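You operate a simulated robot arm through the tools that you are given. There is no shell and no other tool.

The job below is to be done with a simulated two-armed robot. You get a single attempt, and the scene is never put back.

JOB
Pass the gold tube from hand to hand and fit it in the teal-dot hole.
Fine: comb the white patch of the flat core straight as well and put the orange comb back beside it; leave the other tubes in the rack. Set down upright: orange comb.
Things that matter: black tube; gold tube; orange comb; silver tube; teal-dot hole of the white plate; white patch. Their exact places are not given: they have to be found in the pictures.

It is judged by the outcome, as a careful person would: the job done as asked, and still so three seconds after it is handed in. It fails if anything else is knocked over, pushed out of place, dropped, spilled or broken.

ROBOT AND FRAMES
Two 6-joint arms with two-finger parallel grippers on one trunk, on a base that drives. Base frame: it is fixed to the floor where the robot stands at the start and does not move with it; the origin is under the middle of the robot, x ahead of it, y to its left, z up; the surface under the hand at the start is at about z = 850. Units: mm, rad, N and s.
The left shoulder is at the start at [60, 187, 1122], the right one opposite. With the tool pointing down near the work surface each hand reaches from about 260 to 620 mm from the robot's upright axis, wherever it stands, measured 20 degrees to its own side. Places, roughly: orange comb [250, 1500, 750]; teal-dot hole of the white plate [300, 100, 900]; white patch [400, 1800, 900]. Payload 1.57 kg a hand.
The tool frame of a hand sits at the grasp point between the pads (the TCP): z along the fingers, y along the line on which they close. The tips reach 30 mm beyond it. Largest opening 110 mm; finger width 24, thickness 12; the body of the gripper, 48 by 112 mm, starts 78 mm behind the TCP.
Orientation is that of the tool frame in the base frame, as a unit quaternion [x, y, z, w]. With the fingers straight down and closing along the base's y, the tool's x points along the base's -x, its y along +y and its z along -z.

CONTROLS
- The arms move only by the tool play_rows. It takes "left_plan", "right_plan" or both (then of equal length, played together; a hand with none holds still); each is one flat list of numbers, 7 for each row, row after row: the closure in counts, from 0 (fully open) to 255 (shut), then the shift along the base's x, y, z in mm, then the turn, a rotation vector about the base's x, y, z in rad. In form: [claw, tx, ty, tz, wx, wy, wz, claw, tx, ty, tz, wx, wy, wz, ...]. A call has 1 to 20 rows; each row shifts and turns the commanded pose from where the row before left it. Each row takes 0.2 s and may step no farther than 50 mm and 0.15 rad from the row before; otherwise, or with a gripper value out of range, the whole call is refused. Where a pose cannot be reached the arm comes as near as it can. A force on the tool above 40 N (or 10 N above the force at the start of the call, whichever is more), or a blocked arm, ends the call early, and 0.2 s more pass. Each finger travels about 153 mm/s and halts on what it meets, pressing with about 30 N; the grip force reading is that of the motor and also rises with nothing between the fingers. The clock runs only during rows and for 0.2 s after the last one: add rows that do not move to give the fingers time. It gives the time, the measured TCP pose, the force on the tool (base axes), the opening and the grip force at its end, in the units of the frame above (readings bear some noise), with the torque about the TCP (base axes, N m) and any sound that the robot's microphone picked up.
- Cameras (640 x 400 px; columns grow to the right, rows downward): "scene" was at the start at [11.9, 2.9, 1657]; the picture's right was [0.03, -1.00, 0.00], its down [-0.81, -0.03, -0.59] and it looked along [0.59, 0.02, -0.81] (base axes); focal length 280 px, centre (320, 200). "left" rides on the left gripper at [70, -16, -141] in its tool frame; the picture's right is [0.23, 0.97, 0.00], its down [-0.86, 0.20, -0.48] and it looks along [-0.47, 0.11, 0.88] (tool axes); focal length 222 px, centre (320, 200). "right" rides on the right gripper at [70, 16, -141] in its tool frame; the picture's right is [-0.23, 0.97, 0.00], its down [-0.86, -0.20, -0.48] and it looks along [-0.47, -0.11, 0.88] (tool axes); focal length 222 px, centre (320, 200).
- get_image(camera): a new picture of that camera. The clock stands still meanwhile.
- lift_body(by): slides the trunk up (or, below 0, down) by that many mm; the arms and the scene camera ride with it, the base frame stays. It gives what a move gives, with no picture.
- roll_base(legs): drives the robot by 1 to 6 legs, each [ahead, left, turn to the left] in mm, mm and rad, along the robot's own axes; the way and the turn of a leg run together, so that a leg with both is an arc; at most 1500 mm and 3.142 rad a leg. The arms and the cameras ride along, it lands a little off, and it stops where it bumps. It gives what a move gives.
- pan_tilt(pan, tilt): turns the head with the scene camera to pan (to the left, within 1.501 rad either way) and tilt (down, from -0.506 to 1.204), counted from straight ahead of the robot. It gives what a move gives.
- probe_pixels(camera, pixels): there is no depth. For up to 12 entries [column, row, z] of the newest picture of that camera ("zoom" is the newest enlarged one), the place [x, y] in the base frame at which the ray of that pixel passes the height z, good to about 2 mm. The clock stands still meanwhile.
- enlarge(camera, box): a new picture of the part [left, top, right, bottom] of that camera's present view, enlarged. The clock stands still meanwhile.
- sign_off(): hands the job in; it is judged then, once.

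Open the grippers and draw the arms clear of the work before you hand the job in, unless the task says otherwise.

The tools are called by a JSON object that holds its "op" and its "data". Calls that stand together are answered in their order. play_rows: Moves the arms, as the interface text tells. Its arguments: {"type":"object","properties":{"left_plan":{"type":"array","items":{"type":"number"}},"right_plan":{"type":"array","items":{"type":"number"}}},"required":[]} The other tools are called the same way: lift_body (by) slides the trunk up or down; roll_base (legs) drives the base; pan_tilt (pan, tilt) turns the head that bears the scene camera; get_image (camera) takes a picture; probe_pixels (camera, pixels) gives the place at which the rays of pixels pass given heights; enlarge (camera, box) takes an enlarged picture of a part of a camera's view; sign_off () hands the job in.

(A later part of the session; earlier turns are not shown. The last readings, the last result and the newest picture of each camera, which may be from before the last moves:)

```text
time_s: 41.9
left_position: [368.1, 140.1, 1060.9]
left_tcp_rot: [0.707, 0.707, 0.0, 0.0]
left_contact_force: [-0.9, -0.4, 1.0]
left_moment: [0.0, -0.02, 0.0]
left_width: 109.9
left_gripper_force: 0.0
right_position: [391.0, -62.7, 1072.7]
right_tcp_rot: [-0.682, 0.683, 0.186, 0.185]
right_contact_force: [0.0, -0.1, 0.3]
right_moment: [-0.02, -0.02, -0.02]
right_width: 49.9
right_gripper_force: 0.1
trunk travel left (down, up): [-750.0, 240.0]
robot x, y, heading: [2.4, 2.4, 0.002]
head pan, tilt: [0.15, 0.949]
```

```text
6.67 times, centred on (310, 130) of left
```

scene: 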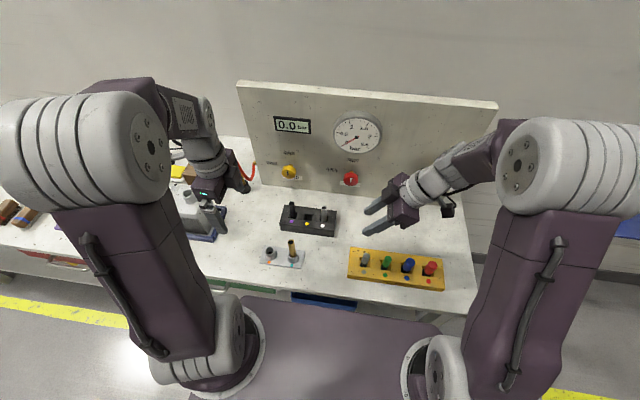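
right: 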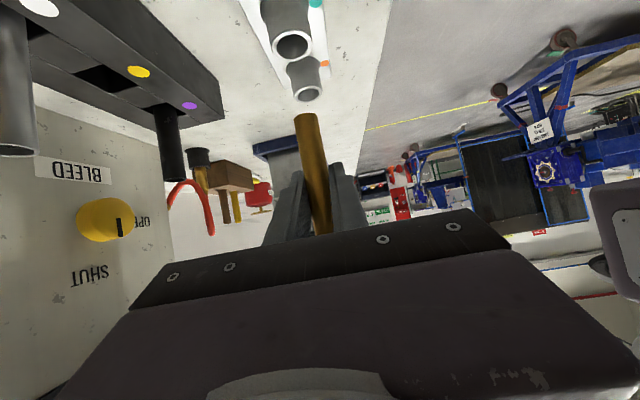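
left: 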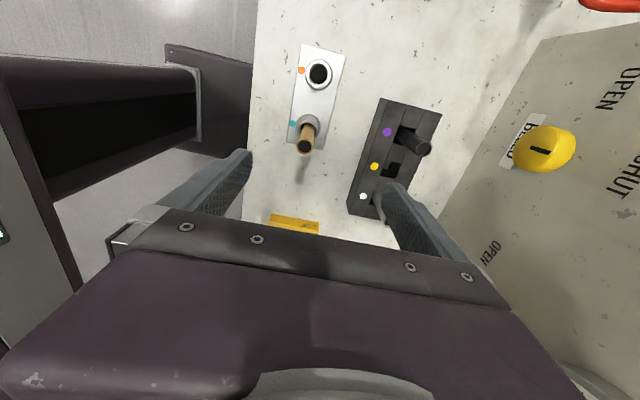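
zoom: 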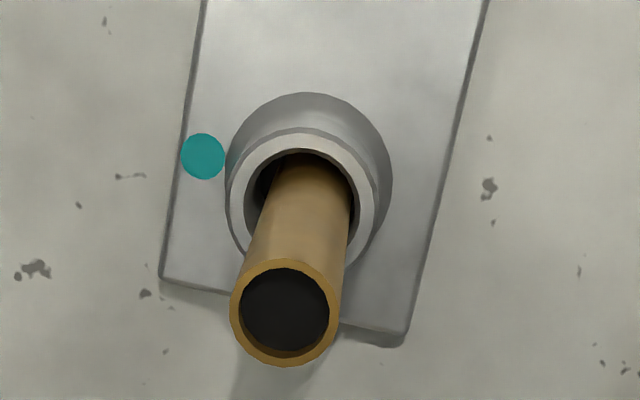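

The bore is plain and nearly cylindrical (about 24 mm) with a flat floor, so the gold tube is down on its seat and upright. Now I raise both hands clear and turn the head left to plan the drive to the core.

{"op": "play_rows", "data": {"left_plan": [0, 0, 0, 30, 0, 0, 0, 0, 0, 5, 30, 0, 0, 0, 0, -5, 15, 20, 0, 0, 0, 0, -5, 20, 15, 0, 0, 0, 0, -5, 20, 0, 0, 0, 0, 0, -5, 20, 0, 0, 0, 0, 0, -5, 20, 0, 0, 0, 0], "right_plan": [140, 0, -5, 20, 0, 0, 0, 140, 0, -10, 20, 0, 0, 0, 140, 0, -10, 20, 0, 0, 0, 140, -5, -10, 20, -0.1, 0, 0, 140, -5, -10, 0, -0.1, 0, 0, 140, -5, -10, 0, -0.1, 0, 0, 140, -5, -10, 0, -0.1, 0, 0]}}

{"op": "pan_tilt", "data": {"pan": 1.35, "tilt": 0.6}}

{"op": "get_image", "data": {"camera": "scene"}}

```text
time_s: 43.5
left_position: [339.9, 244.4, 1153.5]
left_tcp_rot: [0.707, 0.707, 0.0, 0.001]
left_contact_force: [-0.4, 0.1, 0.0]
left_moment: [0.01, -0.03, 0.01]
left_width: 110.0
left_gripper_force: 0.0
right_position: [370.3, -126.5, 1151.1]
right_tcp_rot: [-0.705, 0.706, 0.045, 0.046]
right_contact_force: [0.2, 1.6, -0.1]
right_moment: [-0.02, -0.02, -0.05]
right_width: 49.5
right_gripper_force: 0.0
trunk travel left (down, up): [-750.0, 240.0]
robot x, y, heading: [2.5, 1.3, 0.0]
head pan, tilt: [0.15, 0.949]
```

```text
time_s: 44.9
left_position: [342.9, 242.5, 1153.5]
left_tcp_rot: [0.707, 0.707, 0.0, 0.0]
left_contact_force: [-0.1, 0.1, -0.7]
left_moment: [-0.01, 0.0, 0.0]
left_width: 109.8
left_gripper_force: 0.1
right_position: [369.7, -127.1, 1152.3]
right_tcp_rot: [-0.705, 0.706, 0.047, 0.046]
right_contact_force: [0.1, 0.5, 0.5]
right_moment: [-0.02, 0.03, 0.03]
right_width: 49.7
right_gripper_force: 0.0
trunk travel left (down, up): [-750.0, 240.0]
robot x, y, heading: [-1.9, 0.9, 0.002]
head pan, tilt: [1.349, 0.6]
```

```text
taken
```

scene: 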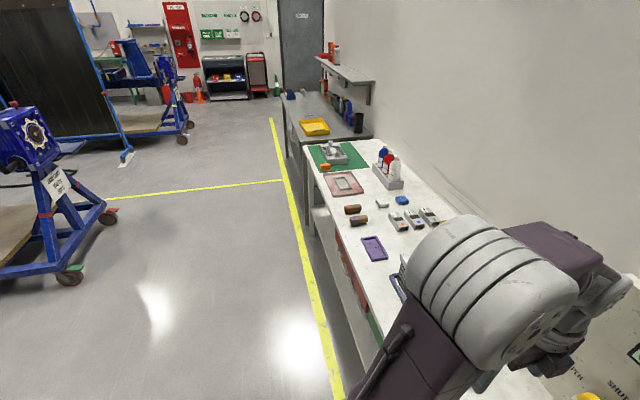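

I probe the core (335,153), comb (325,167), mat, bench corners, and the floor spots of the blue cart's wheels (72,280), (108,222).

{"op": "probe_pixels", "data": {"camera": "scene", "pixels": [[335, 155, 850], [325, 168, 850], [309, 147, 850], [374, 160, 850], [320, 170, 850], [303, 143, 850], [72, 285, 0], [108, 225, 0], [128, 162, 0], [285, 185, 0], [345, 395, 0], [388, 185, 850]]}}

{"op": "enlarge", "data": {"camera": "scene", "box": [295, 130, 375, 200]}}

```text
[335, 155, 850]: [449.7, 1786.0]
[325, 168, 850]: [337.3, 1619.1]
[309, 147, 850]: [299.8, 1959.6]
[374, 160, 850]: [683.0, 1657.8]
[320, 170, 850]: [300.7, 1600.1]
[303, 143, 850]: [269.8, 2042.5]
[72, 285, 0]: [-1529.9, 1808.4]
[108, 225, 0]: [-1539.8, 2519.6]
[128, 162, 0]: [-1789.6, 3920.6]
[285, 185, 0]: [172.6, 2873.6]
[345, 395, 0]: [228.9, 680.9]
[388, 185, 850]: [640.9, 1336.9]
```

```text
5.71 times, centred on (335, 165) of scene
```

zoom: 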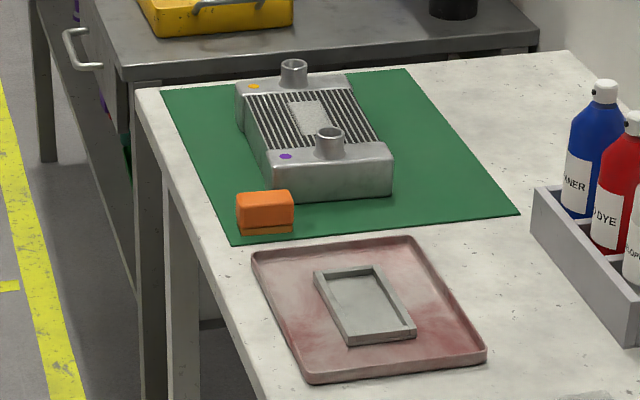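

The core is at about (450,1786) and the comb at about (337,1619). The cart is well away at x≈−1530. I back off 120 mm from the bench and drive left 1650 mm.

{"op": "roll_base", "data": {"legs": [[-120, 0, 0], [0, 1000, 0], [0, 650, 0]]}}

{"op": "pan_tilt", "data": {"pan": 0.1, "tilt": 0.85}}

{"op": "get_image", "data": {"camera": "scene"}}

```text
time_s: 54.1
left_position: [208.3, 1889.8, 1154.5]
left_tcp_rot: [0.706, 0.708, 0.0, 0.0]
left_contact_force: [0.5, 0.0, 1.4]
left_moment: [0.01, 0.03, -0.01]
left_width: 110.3
left_gripper_force: 0.1
right_position: [240.0, 1520.2, 1150.3]
right_tcp_rot: [0.706, -0.705, -0.048, -0.046]
right_contact_force: [-0.2, 0.7, -0.1]
right_moment: [0.0, 0.01, -0.01]
right_width: 49.4
right_gripper_force: 0.0
trunk travel left (down, up): [-750.0, 240.0]
robot x, y, heading: [-132.7, 1644.7, -0.002]
head pan, tilt: [1.349, 0.6]
```

```text
time_s: 55.6
left_position: [208.7, 1890.1, 1154.2]
left_tcp_rot: [0.706, 0.709, 0.0, 0.0]
left_contact_force: [-0.6, -0.3, -0.1]
left_moment: [-0.02, -0.03, 0.0]
left_width: 110.1
left_gripper_force: 0.0
right_position: [240.1, 1519.8, 1151.4]
right_tcp_rot: [0.707, -0.705, -0.046, -0.046]
right_contact_force: [0.9, 1.4, 0.3]
right_moment: [0.0, 0.0, -0.03]
right_width: 49.3
right_gripper_force: 0.0
trunk travel left (down, up): [-750.0, 240.0]
robot x, y, heading: [-134.5, 1647.1, 0.002]
head pan, tilt: [0.099, 0.85]
```

```text
taken
```

scene: 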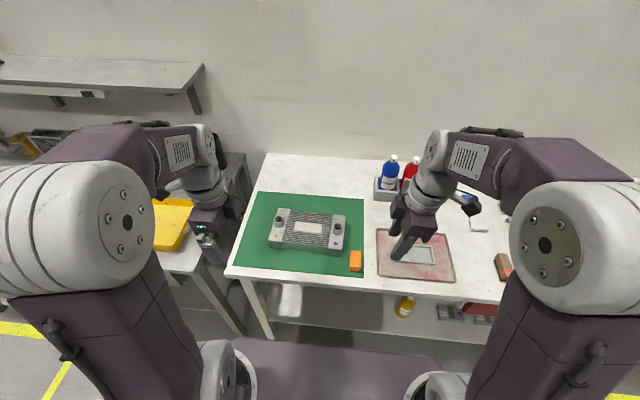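

The robot stands at (−133,1646), and the core, patch and comb are all in view. I enlarge the core and the comb.

{"op": "enlarge", "data": {"camera": "scene", "box": [260, 200, 370, 275]}}

{"op": "enlarge", "data": {"camera": "scene", "box": [335, 235, 375, 275]}}

{"op": "enlarge", "data": {"camera": "scene", "box": [280, 205, 340, 250]}}

```text
5.33 times, centred on (315, 238) of scene
```

zoom: 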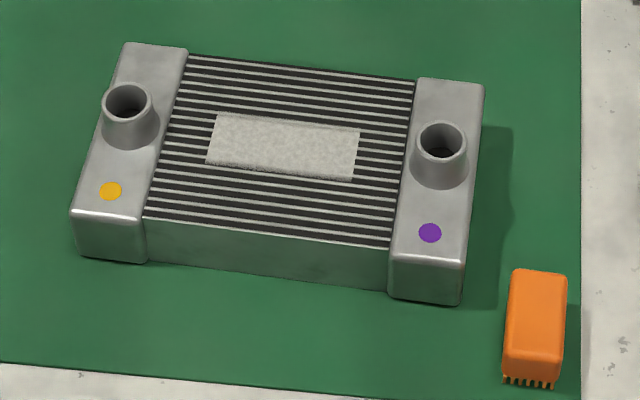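

```text
10.00 times, centred on (355, 255) of scene
```

zoom: 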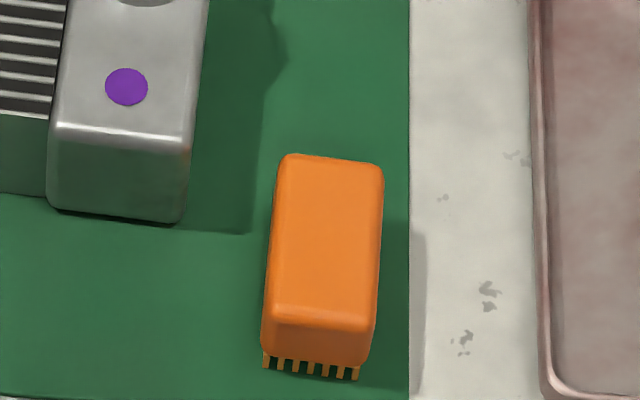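

```text
8.89 times, centred on (310, 228) of scene
```

zoom: 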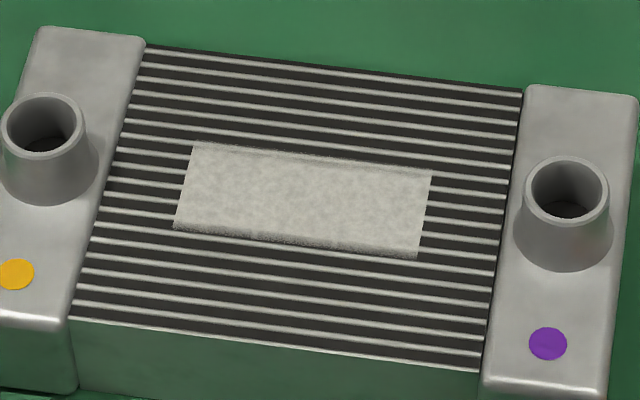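

The fins run along y (left–right in the picture). The comb has 7 blades side by side, running along its long axis, which now lies along x. I probe the core's corners, the patch corners and the comb at trial heights.

{"op": "probe_pixels", "data": {"camera": "scene", "pixels": [[341.3, 257.7, 850], [269, 248.3, 850], [328.1, 255.3, 850], [328.1, 247, 880], [328.1, 247, 890], [328.1, 247, 900], [349.5, 272, 850], [358.9, 272.9, 850], [349.3, 268.5, 880], [361, 251.5, 880], [364.8, 272, 850], [235, 275, 850]]}}

{"op": "probe_pixels", "data": {"camera": "zoom", "pixels": [[193, 143, 890], [432, 174, 890], [416, 257, 890], [174, 228, 890], [193, 143, 900], [432, 174, 900], [416, 257, 900], [174, 228, 900], [147, 46, 890], [78, 320, 890], [479, 370, 890], [523, 90, 890]]}}

```text
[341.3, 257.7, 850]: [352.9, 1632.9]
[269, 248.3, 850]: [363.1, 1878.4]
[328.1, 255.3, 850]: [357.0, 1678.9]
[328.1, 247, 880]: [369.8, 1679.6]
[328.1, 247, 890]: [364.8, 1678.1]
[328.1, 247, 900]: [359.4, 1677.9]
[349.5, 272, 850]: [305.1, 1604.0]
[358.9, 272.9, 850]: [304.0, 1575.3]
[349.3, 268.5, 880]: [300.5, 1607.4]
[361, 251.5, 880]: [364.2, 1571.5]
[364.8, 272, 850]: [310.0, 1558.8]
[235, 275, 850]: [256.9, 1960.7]
```

```text
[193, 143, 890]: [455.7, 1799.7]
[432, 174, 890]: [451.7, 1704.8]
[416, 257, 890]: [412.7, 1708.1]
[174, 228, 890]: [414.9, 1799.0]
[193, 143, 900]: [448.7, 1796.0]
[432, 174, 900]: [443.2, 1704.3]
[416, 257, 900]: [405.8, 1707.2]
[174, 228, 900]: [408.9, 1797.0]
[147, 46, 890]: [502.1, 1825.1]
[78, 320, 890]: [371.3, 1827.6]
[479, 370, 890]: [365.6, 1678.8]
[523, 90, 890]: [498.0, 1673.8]
```

The patch spans about x 408–452 and y 1705–1798 at z≈895, and the comb lies at x 303–364, y 1573–1606. I drive forward 110 mm for a better reach and bring the left hand's camera over the comb.

{"op": "roll_base", "data": {"legs": [[110, 0, 0]]}}

{"op": "get_image", "data": {"camera": "scene"}}

{"op": "get_image", "data": {"camera": "right"}}

{"op": "get_image", "data": {"camera": "left"}}

```text
time_s: 56.8
left_position: [320.0, 1891.1, 1154.9]
left_tcp_rot: [0.705, 0.709, 0.001, 0.001]
left_contact_force: [0.1, -0.1, -0.8]
left_moment: [0.0, 0.03, -0.02]
left_width: 109.7
left_gripper_force: 0.1
right_position: [351.7, 1522.0, 1151.2]
right_tcp_rot: [0.707, -0.705, -0.047, -0.047]
right_contact_force: [-0.6, 0.3, -0.8]
right_moment: [0.0, 0.0, 0.0]
right_width: 49.6
right_gripper_force: 0.1
trunk travel left (down, up): [-750.0, 240.0]
robot x, y, heading: [-20.0, 1648.6, 0.003]
head pan, tilt: [0.099, 0.85]
```

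```text
taken
```

scene: 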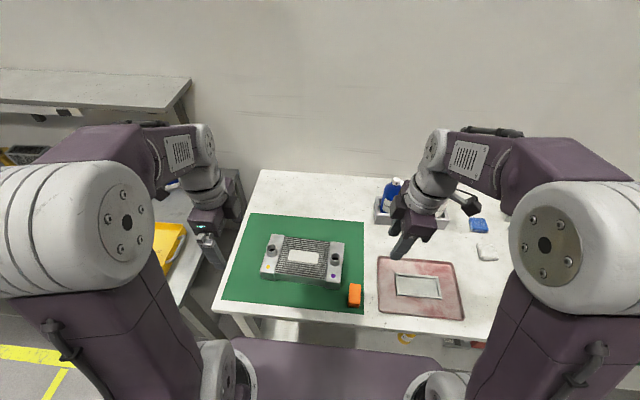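

```text
taken
```

right: 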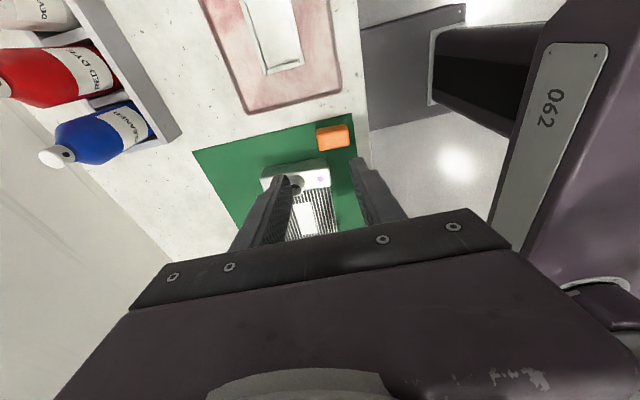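

```text
taken
```

left: 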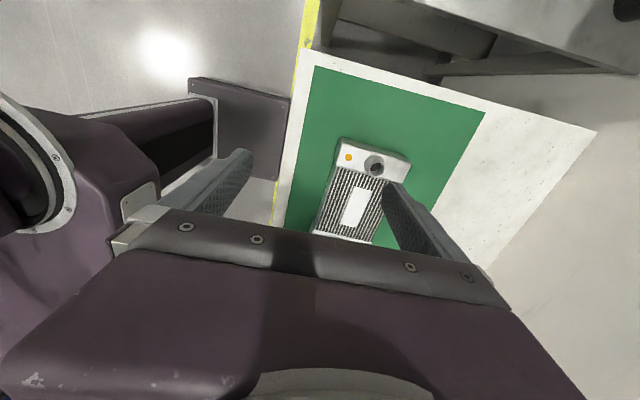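

I enlarge the comb from the right camera (332,137) and the scene camera (355,294), and the core from the left camera.

{"op": "enlarge", "data": {"camera": "right", "box": [300, 110, 370, 165]}}

{"op": "enlarge", "data": {"camera": "scene", "box": [335, 270, 375, 315]}}

{"op": "enlarge", "data": {"camera": "left", "box": [300, 130, 420, 250]}}

{"op": "enlarge", "data": {"camera": "scene", "box": [255, 225, 355, 290]}}

```text
7.27 times, centred on (335, 138) of right
```

zoom: 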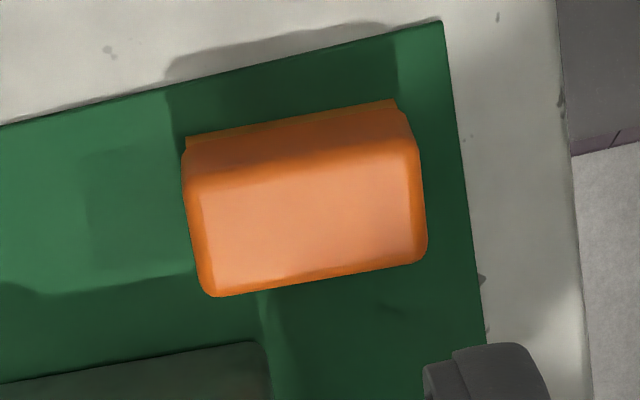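

```text
8.89 times, centred on (355, 292) of scene
```

zoom: 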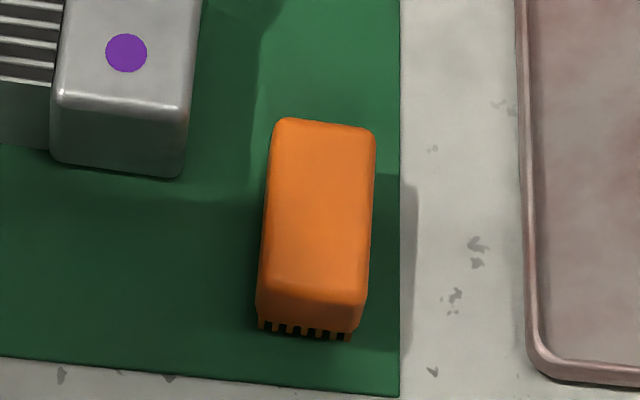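

```text
3.33 times, centred on (360, 190) of left
```

zoom: 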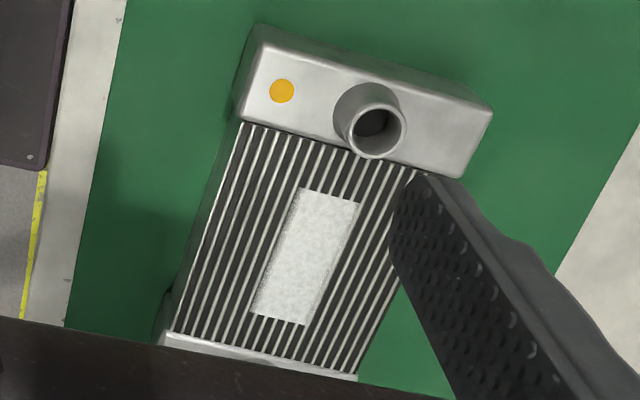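

```text
6.15 times, centred on (305, 258) of scene
```

zoom: 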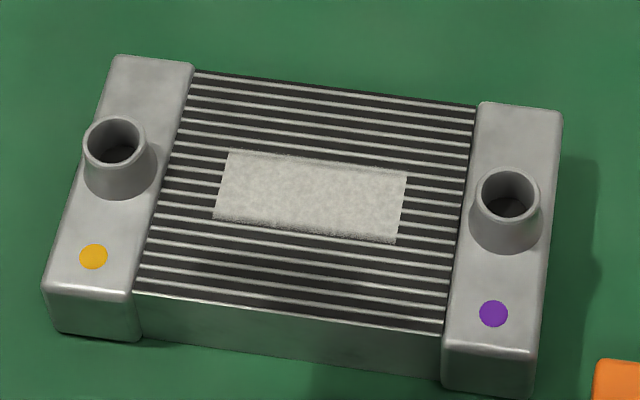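

The blades are long and run along the comb's long axis (the side view shows one continuous strip). So the comb has to be turned 90° to lie along the fins. I probe the comb's edges for its size and height.

{"op": "probe_pixels", "data": {"camera": "scene", "pixels": [[348.0, 306.7, 851], [358.4, 307.9, 851], [348.5, 301.8, 880], [348.5, 301.8, 890], [360.2, 303.2, 880], [350.5, 282.8, 880], [350.5, 282.8, 890], [361.3, 284.1, 880], [361.3, 284.1, 890]]}}

{"op": "probe_pixels", "data": {"camera": "right", "pixels": [[319, 149, 880], [319, 149, 890], [348.5, 145, 880], [348.5, 145, 890], [316.6, 130, 851], [345.4, 125.5, 851], [316.5, 133, 880], [346.5, 128.5, 880]]}}

```text
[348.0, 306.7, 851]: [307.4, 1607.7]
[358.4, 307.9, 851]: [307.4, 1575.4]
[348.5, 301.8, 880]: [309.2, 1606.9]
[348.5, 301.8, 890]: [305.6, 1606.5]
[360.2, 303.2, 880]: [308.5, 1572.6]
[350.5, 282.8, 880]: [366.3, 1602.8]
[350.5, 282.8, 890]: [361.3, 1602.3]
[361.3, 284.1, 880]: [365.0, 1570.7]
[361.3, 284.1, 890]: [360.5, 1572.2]
```

```text
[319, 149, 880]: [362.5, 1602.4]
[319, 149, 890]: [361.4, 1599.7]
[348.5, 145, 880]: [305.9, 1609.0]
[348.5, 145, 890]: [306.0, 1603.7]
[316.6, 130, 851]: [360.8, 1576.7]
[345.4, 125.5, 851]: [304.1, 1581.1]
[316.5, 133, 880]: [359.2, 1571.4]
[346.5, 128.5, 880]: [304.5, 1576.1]
```

The comb is about 56 × 33 mm, its centre is at about (334,1589) with its top at 882 and a slight yaw of about −4°. I move the right hand out of the way to the right, and turn the left hand back so that it closes across the comb.

{"op": "play_rows", "data": {"left_plan": [0, 0, 0, 0, 0, 0, 0.1365, 0, 0, 0, 0, 0, 0, 0.1365, 0, 0, 0, 0, 0, 0, 0.1365, 0, 0, 0, 0, 0, 0, 0.1365, 0, 2, -42, 0, 0, 0, 0.1365, 0, 2, -42, 0, 0, 0, 0.1365, 0, 2, -42, 0, 0, 0, 0.1365, 0, 2, -42, 0, 0, 0, 0.1365, 0, 2, -42, -5, 0, 0, 0.1365, 0, 2, -42, -15, 0, 0, 0.1365, 60, 2, -42, -20, 0, 0, 0.1365, 112, 0, -6, -20, 0, 0, 0, 112, 0, 0, -20, 0, 0, 0], "right_plan": [140, -5, -30, 0, 0, 0, 0, 140, -5, -30, 0, 0, 0, 0, 140, -5, -30, 0, 0, 0, 0, 140, -5, -30, 0, 0, 0, 0, 140, 0, -30, 0, 0, 0, 0, 140, 0, -10, 0, 0, 0, 0, 140, 0, 0, 0, 0, 0, 0, 140, 0, 0, 0, 0, 0, 0, 140, 0, 0, 0, 0, 0, 0, 140, 0, 0, 0, 0, 0, 0, 140, 0, 0, 0, 0, 0, 0, 140, 0, 0, 0, 0, 0, 0, 140, 0, 0, 0, 0, 0, 0]}}

{"op": "get_image", "data": {"camera": "left"}}

{"op": "get_image", "data": {"camera": "scene"}}

```text
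time_s: 59.6
left_position: [334.3, 1591.3, 1075.9]
left_tcp_rot: [0.033, 0.999, 0.0, 0.0]
left_contact_force: [-0.1, -0.5, -0.9]
left_moment: [0.03, 0.02, 0.01]
left_width: 61.9
left_gripper_force: 0.0
right_position: [333.5, 1361.0, 1150.9]
right_tcp_rot: [0.706, -0.705, -0.047, -0.046]
right_contact_force: [0.5, -0.8, -0.2]
right_moment: [0.0, 0.02, -0.01]
right_width: 49.5
right_gripper_force: 0.0
trunk travel left (down, up): [-750.0, 240.0]
robot x, y, heading: [-22.3, 1647.0, 0.002]
head pan, tilt: [0.099, 0.85]
```

```text
taken
```

left: 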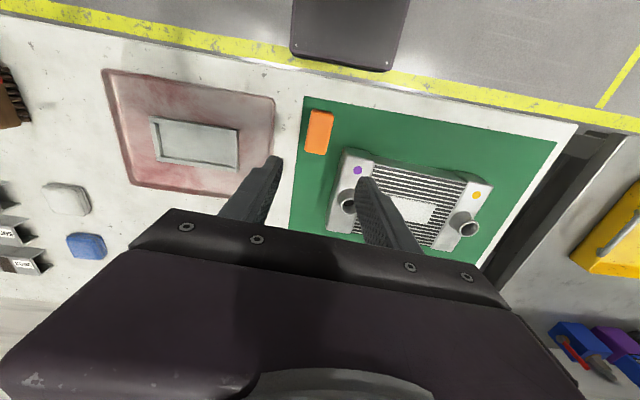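

```text
taken
```

scene: 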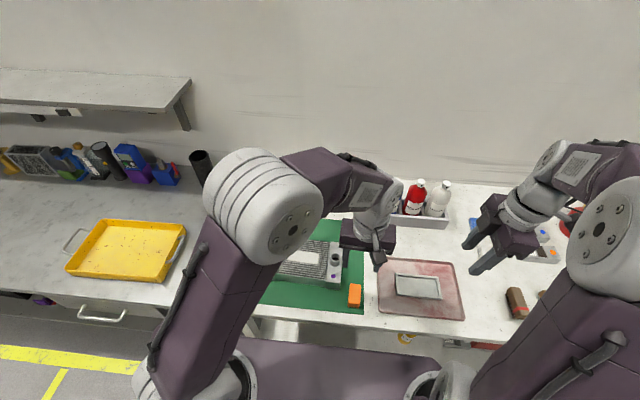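

The left hand is above the comb, which I see at (318,132) in its camera. I zoom in to refine its centre and yaw.

{"op": "enlarge", "data": {"camera": "left", "box": [280, 95, 360, 165]}}

```text
5.71 times, centred on (320, 130) of left
```

zoom: 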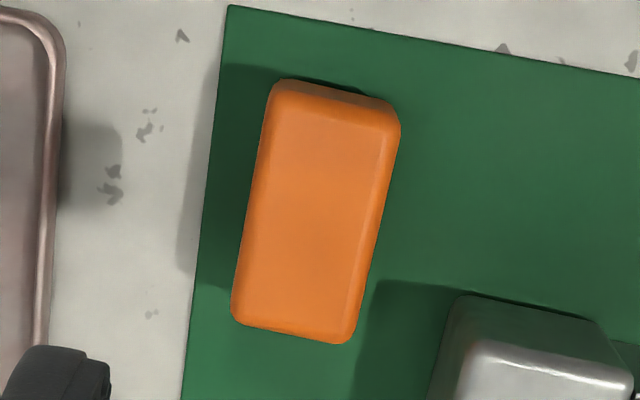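

{"op": "probe_pixels", "data": {"camera": "zoom", "pixels": [[272, 82, 880], [400, 112, 880], [352, 344, 880], [231, 318, 880], [316, 212, 880], [316, 212, 884], [38, 340, 865], [460, 297, 895]]}}

```text
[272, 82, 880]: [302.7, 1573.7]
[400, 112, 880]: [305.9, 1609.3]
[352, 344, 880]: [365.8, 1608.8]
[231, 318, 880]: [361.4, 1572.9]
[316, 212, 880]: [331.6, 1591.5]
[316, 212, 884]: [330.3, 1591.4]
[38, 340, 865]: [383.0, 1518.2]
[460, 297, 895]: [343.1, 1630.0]
```

The comb's centre is about (333,1590.5). I set the opening to 50 mm so the outer finger stays clear of the core's corner at (350,1632), and lower to TCP z≈930.

{"op": "play_rows", "data": {"left_plan": [140, -1, -0.4, -30, 0, 0, 0, 140, -1, -0.4, -30, 0, 0, 0, 140, -1, 0, -30, 0, 0, 0, 140, 0, 0, -30, 0, 0, 0, 140, 0, 0, -26, 0, 0, 0, 140, 0, 0, 0, 0, 0, 0]}}

{"op": "get_image", "data": {"camera": "left"}}

{"op": "enlarge", "data": {"camera": "scene", "box": [310, 220, 410, 315]}}

```text
time_s: 61.0
left_position: [331.5, 1592.2, 928.1]
left_tcp_rot: [0.033, 0.999, 0.0, 0.0]
left_contact_force: [-0.5, -0.1, 0.4]
left_moment: [-0.03, 0.0, 0.0]
left_width: 49.5
left_gripper_force: 0.0
right_position: [330.6, 1362.6, 1152.2]
right_tcp_rot: [0.707, -0.705, -0.046, -0.046]
right_contact_force: [-0.2, -0.2, -0.8]
right_moment: [0.02, -0.03, 0.03]
right_width: 49.6
right_gripper_force: 0.0
trunk travel left (down, up): [-750.0, 240.0]
robot x, y, heading: [-19.7, 1646.1, 0.004]
head pan, tilt: [0.099, 0.85]
```

```text
taken
```

left: 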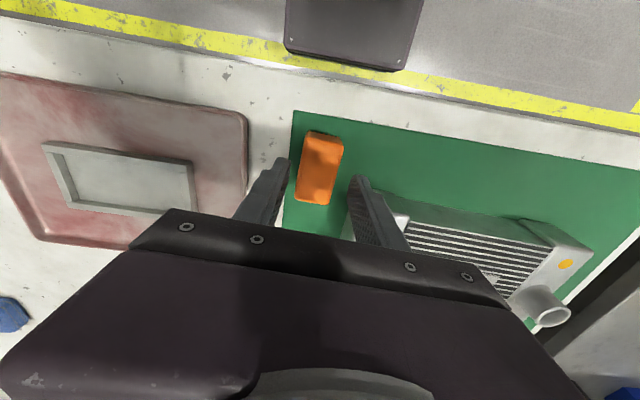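

```text
4.21 times, centred on (360, 268) of scene
```

zoom: 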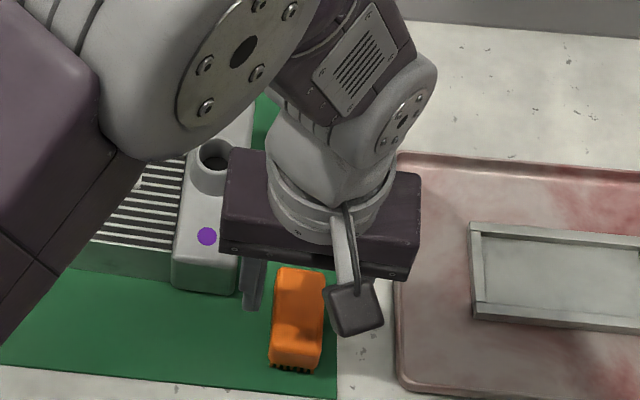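

I enlarge the left view to check the comb between the fingers before the final descent.

{"op": "enlarge", "data": {"camera": "left", "box": [220, 110, 420, 260]}}

```text
2.67 times, centred on (320, 185) of left
```

zoom: 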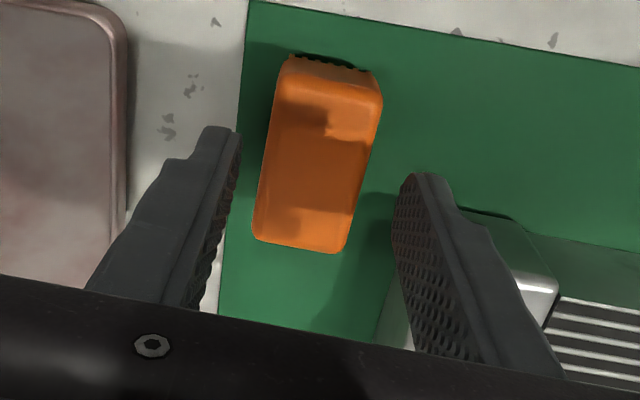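

The comb lies centred between the fingers and is nearly square to the base axes (yaw about −0.5°). I turn the hand +0.05 rad to match and lower to TCP z≈894.

{"op": "play_rows", "data": {"left_plan": [140, 0, 0, -8, 0, 0, 0.05, 140, 0, 0, -10, 0, 0, 0, 140, 0, 0, -8, 0, 0, 0, 140, 0, 0, -8, 0, 0, 0, 140, 0, 0, 0, 0, 0, 0]}}

{"op": "enlarge", "data": {"camera": "left", "box": [220, 110, 420, 260]}}

{"op": "enlarge", "data": {"camera": "scene", "box": [330, 260, 390, 315]}}

```text
time_s: 62.2
left_position: [331.0, 1590.0, 894.5]
left_tcp_rot: [0.007, 1.0, 0.001, 0.0]
left_contact_force: [0.3, -0.7, 0.0]
left_moment: [-0.01, 0.0, 0.02]
left_width: 49.8
left_gripper_force: 0.0
right_position: [332.1, 1362.1, 1152.5]
right_tcp_rot: [0.707, -0.704, -0.046, -0.046]
right_contact_force: [0.0, 0.3, 0.3]
right_moment: [0.01, -0.01, 0.0]
right_width: 49.7
right_gripper_force: 0.0
trunk travel left (down, up): [-750.0, 240.0]
robot x, y, heading: [-19.5, 1646.6, 0.004]
head pan, tilt: [0.099, 0.85]
```

```text
2.67 times, centred on (320, 185) of left
```

zoom: 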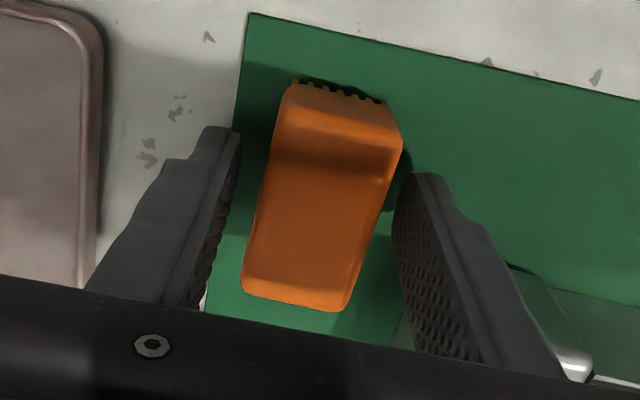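

```text
7.27 times, centred on (360, 288) of scene
```

zoom: 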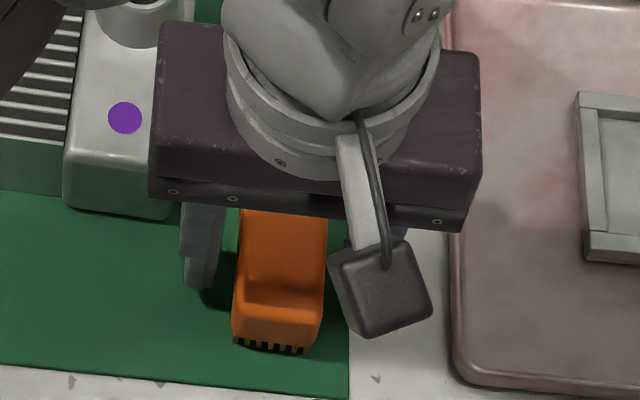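

The comb sits between the fingers with space on both sides. I close the left hand on it.

{"op": "play_rows", "data": {"left_plan": [155, 0, 0, 0, 0, 0, 0, 170, 0, 0, 0, 0, 0, 0, 185, 0, 0, 0, 0, 0, 0, 220, 0, 0, 0, 0, 0, 0, 255, 0, 0, 0, 0, 0, 0, 255, 0, 0, 0, 0, 0, 0]}}

{"op": "enlarge", "data": {"camera": "left", "box": [220, 110, 420, 260]}}

```text
time_s: 63.6
left_position: [331.8, 1590.1, 895.3]
left_tcp_rot: [0.007, 1.0, -0.001, 0.0]
left_contact_force: [0.0, -0.2, -0.2]
left_moment: [-0.01, -0.01, -0.01]
left_width: 32.8
left_gripper_force: 29.8
right_position: [332.8, 1361.4, 1153.1]
right_tcp_rot: [0.707, -0.704, -0.047, -0.045]
right_contact_force: [-0.2, 0.2, 0.3]
right_moment: [0.02, -0.02, -0.03]
right_width: 49.7
right_gripper_force: 0.1
trunk travel left (down, up): [-750.0, 240.0]
robot x, y, heading: [-22.2, 1646.1, 0.009]
head pan, tilt: [0.099, 0.85]
```

```text
2.67 times, centred on (320, 185) of left
```

zoom: 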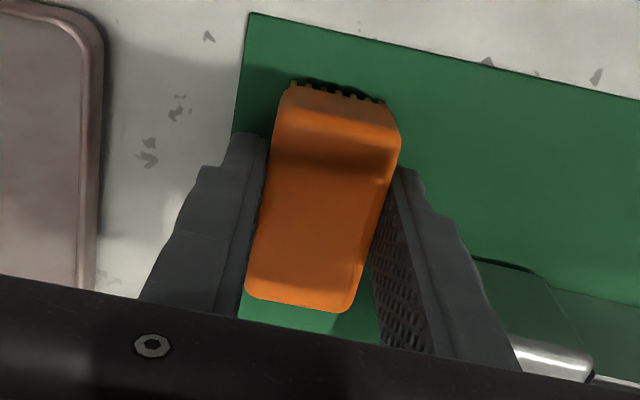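

The comb is gripped (32.8 mm, 30 N). I lift it 135 mm, then turn the hand −91° on the way over the core so that its blades line up with the fins.

{"op": "play_rows", "data": {"left_plan": [255, 0, 0, 10, 0, 0, 0, 255, 0, 0, 25, 0, 0, 0, 255, 0, 0, 35, 0, 0, 0, 255, 0, 0, 35, 0, 0, 0, 255, 0, 0, 30, 0, 0, 0, 255, 0, 0, 0, 0, 0, 0]}}

{"op": "play_rows", "data": {"left_plan": [255, 9, 14.7, 0, 0, 0, -0.1447, 255, 9, 14.7, 0, 0, 0, -0.1447, 255, 9, 14.7, 0, 0, 0, -0.1447, 255, 9, 14.7, 0, 0, 0, -0.1447, 255, 9, 14.7, 0, 0, 0, -0.1447, 255, 9, 14.7, 0, 0, 0, -0.1447, 255, 9, 14.7, 0, 0, 0, -0.1447, 255, 9, 14.7, 0, 0, 0, -0.1447, 255, 9, 14.7, 0, 0, 0, -0.1447, 255, 9, 14.7, 0, 0, 0, -0.1447, 255, 9, 14.7, 0, 0, 0, -0.1447]}}

{"op": "get_image", "data": {"camera": "left"}}

{"op": "get_image", "data": {"camera": "scene"}}

```text
time_s: 65.0
left_position: [333.8, 1591.5, 1029.6]
left_tcp_rot: [0.008, 1.0, -0.001, 0.0]
left_contact_force: [-0.4, 0.5, 0.3]
left_moment: [0.01, 0.0, -0.04]
left_width: 0.0
left_gripper_force: 21.5
right_position: [332.0, 1361.5, 1152.5]
right_tcp_rot: [0.707, -0.704, -0.047, -0.044]
right_contact_force: [0.5, 0.6, -0.7]
right_moment: [0.01, 0.02, 0.01]
right_width: 49.4
right_gripper_force: 0.0
trunk travel left (down, up): [-750.0, 240.0]
robot x, y, heading: [-20.8, 1647.2, 0.008]
head pan, tilt: [0.099, 0.85]
```

```text
time_s: 67.4
left_position: [430.4, 1752.2, 1030.2]
left_tcp_rot: [0.72, 0.694, 0.001, 0.0]
left_contact_force: [0.1, 0.8, -0.3]
left_moment: [-0.03, -0.01, -0.02]
left_width: 0.0
left_gripper_force: 21.3
right_position: [333.0, 1361.8, 1151.4]
right_tcp_rot: [0.707, -0.704, -0.047, -0.046]
right_contact_force: [-0.2, 0.3, -0.1]
right_moment: [-0.04, 0.0, -0.03]
right_width: 49.6
right_gripper_force: 0.0
trunk travel left (down, up): [-750.0, 240.0]
robot x, y, heading: [-20.3, 1648.8, 0.008]
head pan, tilt: [0.099, 0.85]
```

```text
taken
```

left: 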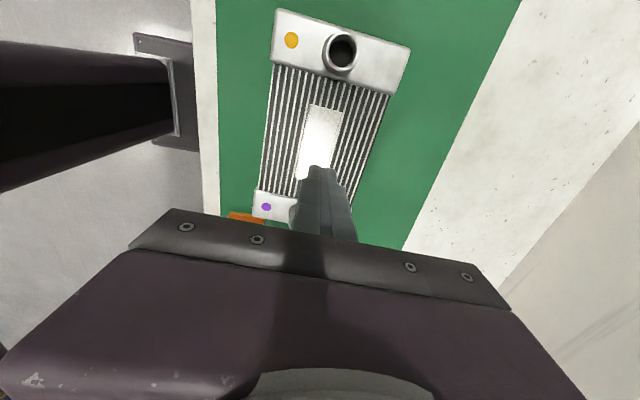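

```text
taken
```

scene: 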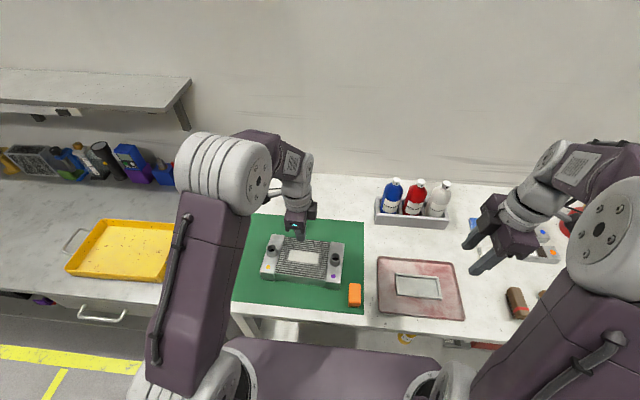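

The left width reads 0: the comb slipped out at the start of the lift and stayed on the mat (scene (355,294)). I check its pose closely.

{"op": "enlarge", "data": {"camera": "scene", "box": [325, 265, 385, 315]}}

{"op": "enlarge", "data": {"camera": "scene", "box": [250, 220, 370, 310]}}

{"op": "enlarge", "data": {"camera": "left", "box": [220, 0, 420, 220]}}

```text
8.00 times, centred on (355, 290) of scene
```

zoom: 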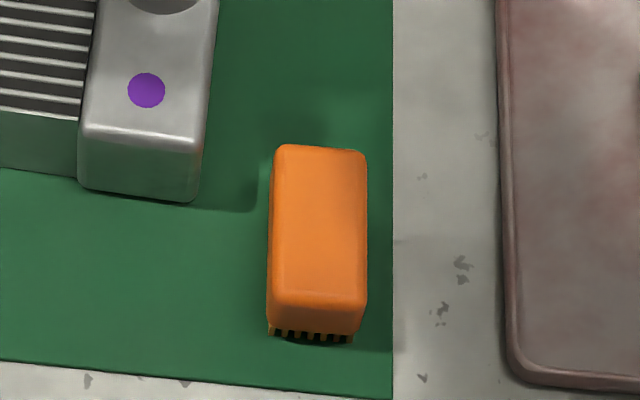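

```text
4.44 times, centred on (310, 265) of scene
```

zoom: 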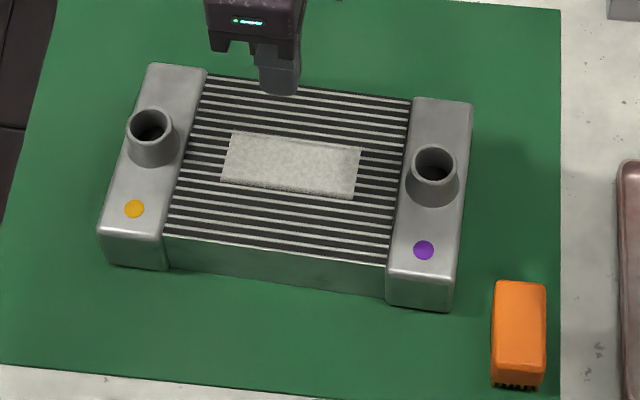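

```text
1.82 times, centred on (320, 110) of left
```

zoom: 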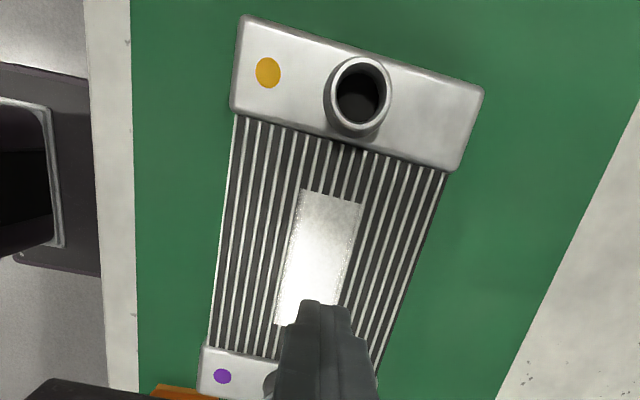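

The comb is still upright on its spot, so nothing is harmed; my grip was too shallow. I go back above it, turning the hand back, to take a deeper grip.

{"op": "play_rows", "data": {"left_plan": [255, -9, -14.7, 0, 0, 0, 0.1447, 255, -9, -14.7, 0, 0, 0, 0.1447, 255, -9, -14.7, 0, 0, 0, 0.1447, 255, -9, -14.7, 0, 0, 0, 0.1447, 255, -9, -14.7, 0, 0, 0, 0.1447, 255, -9, -14.7, 0, 0, 0, 0.1447, 255, -9, -14.7, 0, 0, 0, 0.1447, 200, -9, -14.7, 0, 0, 0, 0.1447, 140, -9, -14.7, 0, 0, 0, 0.1447, 140, -9, -14.7, 0, 0, 0, 0.1447, 140, -9, -14.7, 0, 0, 0, 0.1447, 140, 0, 0, -20, 0, 0, 0, 140, 0, 0, -20, 0, 0, 0]}}

{"op": "enlarge", "data": {"camera": "left", "box": [260, 90, 380, 190]}}

```text
time_s: 70.2
left_position: [332.6, 1589.8, 990.7]
left_tcp_rot: [0.007, 1.0, 0.0, -0.001]
left_contact_force: [-0.4, -0.2, 0.4]
left_moment: [0.0, 0.0, -0.01]
left_width: 49.6
left_gripper_force: 0.2
right_position: [333.6, 1361.2, 1151.1]
right_tcp_rot: [0.707, -0.705, -0.048, -0.046]
right_contact_force: [-0.1, 0.1, -0.2]
right_moment: [0.03, 0.01, 0.01]
right_width: 49.5
right_gripper_force: 0.1
trunk travel left (down, up): [-750.0, 240.0]
robot x, y, heading: [-20.4, 1647.6, 0.006]
head pan, tilt: [0.099, 0.85]
```

```text
4.00 times, centred on (320, 140) of left
```

zoom: 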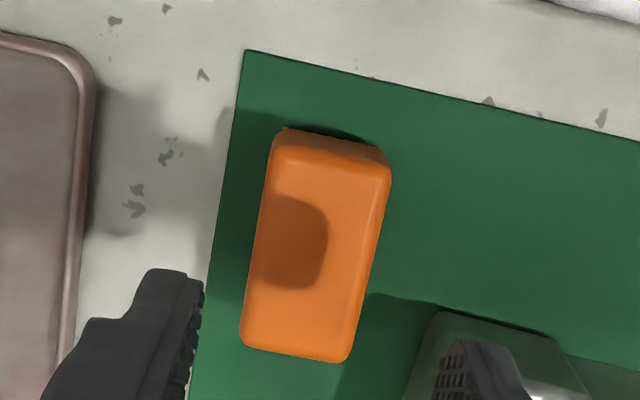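

{"op": "probe_pixels", "data": {"camera": "zoom", "pixels": [[312, 257, 882], [312, 257, 878], [272, 150, 880], [391, 172, 880], [347, 362, 880], [240, 345, 880], [285, 128, 852], [385, 152, 852]]}}

{"op": "enlarge", "data": {"camera": "scene", "box": [335, 270, 375, 315]}}

```text
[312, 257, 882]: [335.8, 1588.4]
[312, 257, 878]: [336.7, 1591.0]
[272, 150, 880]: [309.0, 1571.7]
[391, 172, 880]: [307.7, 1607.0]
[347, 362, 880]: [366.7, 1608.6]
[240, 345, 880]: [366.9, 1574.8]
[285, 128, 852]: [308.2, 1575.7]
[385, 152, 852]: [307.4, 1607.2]
```

```text
8.89 times, centred on (355, 292) of scene
```

zoom: 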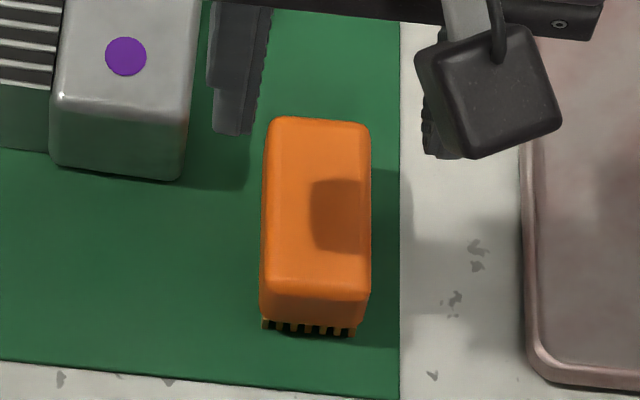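

The comb's centre is now at about (337,1590.5) with yaw about +1.5°. I adjust the hand (+0.04 rad), lower to TCP z≈888, with the tips near 858, and close for a deeper grip.

{"op": "play_rows", "data": {"left_plan": [140, 1.2, 0.4, -25, 0, 0, 0.04, 140, 1.2, 0.3, -25, 0, 0, 0, 140, 0, 0, -25, 0, 0, 0, 140, 0, 0, -15, 0, 0, 0, 140, 0, 0, -8, 0, 0, 0, 140, 0, 0, -5, 0, 0, 0, 140, 0, 0, 0, 0, 0, 0]}}

{"op": "enlarge", "data": {"camera": "left", "box": [220, 110, 420, 260]}}

{"op": "enlarge", "data": {"camera": "scene", "box": [335, 270, 375, 315]}}

```text
time_s: 71.8
left_position: [334.1, 1590.6, 886.0]
left_tcp_rot: [-0.014, 1.0, 0.0, 0.0]
left_contact_force: [0.2, 0.7, 0.3]
left_moment: [-0.02, 0.01, 0.02]
left_width: 49.5
left_gripper_force: 0.1
right_position: [332.0, 1361.3, 1151.5]
right_tcp_rot: [0.707, -0.704, -0.047, -0.046]
right_contact_force: [-0.5, -0.1, -0.4]
right_moment: [-0.02, 0.0, -0.03]
right_width: 49.4
right_gripper_force: 0.1
trunk travel left (down, up): [-750.0, 240.0]
robot x, y, heading: [-16.0, 1647.8, 0.005]
head pan, tilt: [0.099, 0.85]
```

```text
2.67 times, centred on (320, 185) of left
```

zoom: 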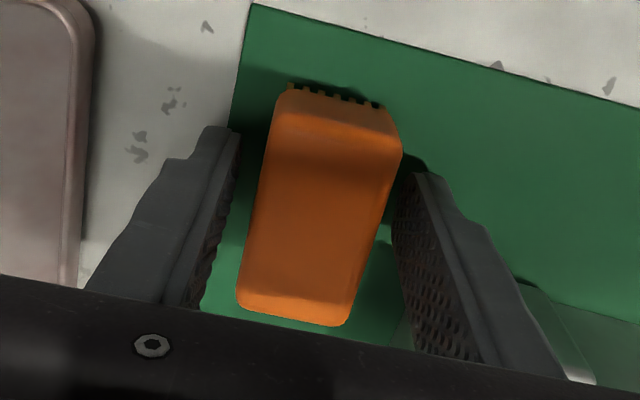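

```text
8.89 times, centred on (355, 292) of scene
```

zoom: 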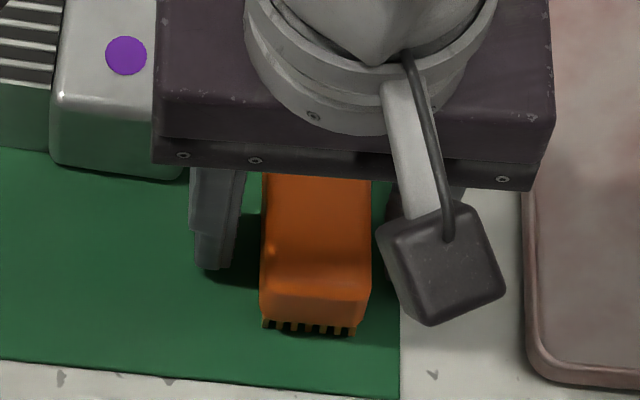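

The position is good. I close firmly and then lift only 8 mm to test the hold.

{"op": "play_rows", "data": {"left_plan": [155, 0, 0, 0, 0, 0, 0, 175, 0, 0, 0, 0, 0, 0, 195, 0, 0, 0, 0, 0, 0, 255, 0, 0, 0, 0, 0, 0, 255, 0, 0, 0, 0, 0, 0, 255, 0, 0, 0, 0, 0, 0]}}

{"op": "play_rows", "data": {"left_plan": [255, 0, 0, 3, 0, 0, 0, 255, 0, 0, 5, 0, 0, 0, 255, 0, 0, 0, 0, 0, 0]}}

{"op": "enlarge", "data": {"camera": "scene", "box": [335, 270, 375, 315]}}

{"op": "enlarge", "data": {"camera": "left", "box": [220, 110, 420, 260]}}

```text
time_s: 73.2
left_position: [333.8, 1590.7, 886.2]
left_tcp_rot: [-0.013, 1.0, 0.001, 0.0]
left_contact_force: [0.8, -0.8, 0.7]
left_moment: [0.0, 0.0, -0.02]
left_width: 33.2
left_gripper_force: 30.1
right_position: [332.1, 1361.2, 1151.8]
right_tcp_rot: [0.707, -0.704, -0.047, -0.046]
right_contact_force: [-0.6, 0.4, 1.0]
right_moment: [0.0, -0.03, 0.0]
right_width: 49.6
right_gripper_force: 0.0
trunk travel left (down, up): [-750.0, 240.0]
robot x, y, heading: [-17.7, 1645.8, 0.003]
head pan, tilt: [0.099, 0.85]
```

```text
time_s: 74.0
left_position: [332.7, 1591.3, 894.6]
left_tcp_rot: [-0.012, 1.0, 0.0, 0.0]
left_contact_force: [0.1, -0.1, -0.8]
left_moment: [-0.01, 0.04, -0.05]
left_width: 33.2
left_gripper_force: 30.1
right_position: [333.0, 1361.6, 1152.3]
right_tcp_rot: [0.707, -0.704, -0.047, -0.045]
right_contact_force: [0.2, 0.6, -0.9]
right_moment: [0.0, 0.01, -0.01]
right_width: 49.9
right_gripper_force: 0.0
trunk travel left (down, up): [-750.0, 240.0]
robot x, y, heading: [-21.8, 1648.5, 0.011]
head pan, tilt: [0.099, 0.85]
```

```text
8.89 times, centred on (355, 292) of scene
```

zoom: 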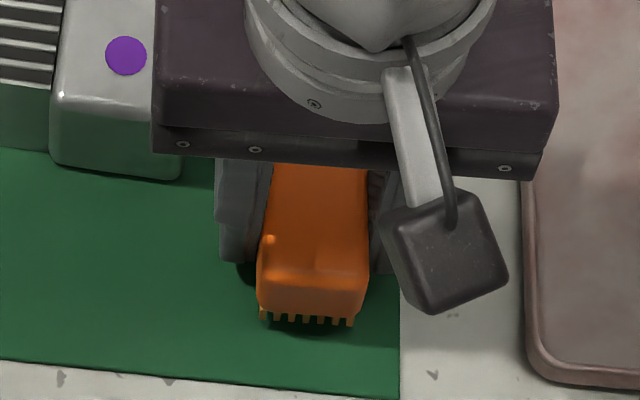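

```text
2.67 times, centred on (320, 185) of left
```

zoom: 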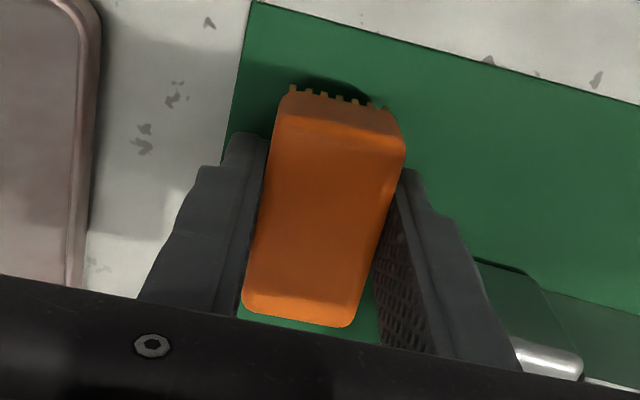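

The comb lifted with the hand; its teeth have left the mat. I raise it gently to z≈1015 and check the hold again.

{"op": "play_rows", "data": {"left_plan": [255, 0, 0, 6, 0, 0, 0, 255, 0, 0, 10, 0, 0, 0, 255, 0, 0, 14, 0, 0, 0, 255, 0, 0, 15, 0, 0, 0, 255, 0, 0, 15, 0, 0, 0, 255, 0, 0, 15, 0, 0, 0, 255, 0, 0, 15, 0, 0, 0, 255, 0, 0, 15, 0, 0, 0, 255, 0, 0, 10, 0, 0, 0, 255, 0, 0, 5, 0, 0, 0]}}

{"op": "get_image", "data": {"camera": "left"}}

{"op": "enlarge", "data": {"camera": "scene", "box": [320, 220, 400, 300]}}

```text
time_s: 76.2
left_position: [332.7, 1590.6, 1014.1]
left_tcp_rot: [-0.013, 1.0, 0.0, 0.0]
left_contact_force: [1.0, -0.8, -0.3]
left_moment: [0.02, -0.02, 0.0]
left_width: 33.3
left_gripper_force: 29.7
right_position: [332.3, 1361.1, 1152.3]
right_tcp_rot: [0.707, -0.704, -0.047, -0.045]
right_contact_force: [-0.4, -0.1, 0.3]
right_moment: [0.02, 0.0, -0.03]
right_width: 49.6
right_gripper_force: 0.1
trunk travel left (down, up): [-750.0, 240.0]
robot x, y, heading: [-18.9, 1648.8, 0.005]
head pan, tilt: [0.099, 0.85]
```

```text
taken
```

left: 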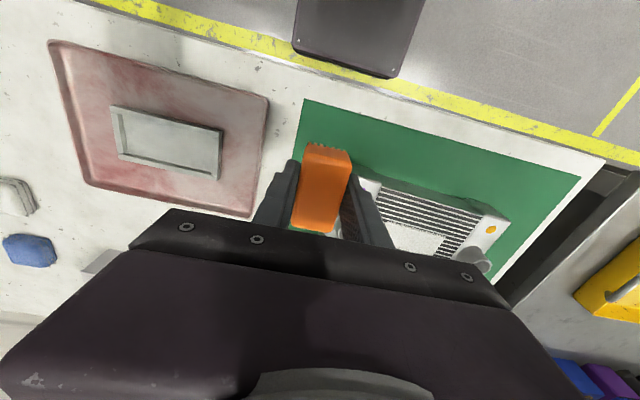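

```text
5.00 times, centred on (360, 260) of scene
```

zoom: 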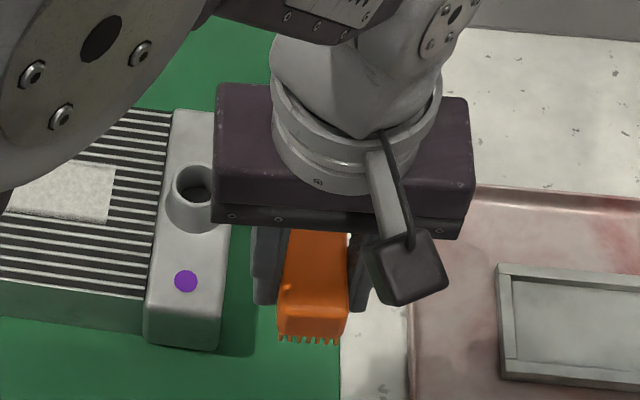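

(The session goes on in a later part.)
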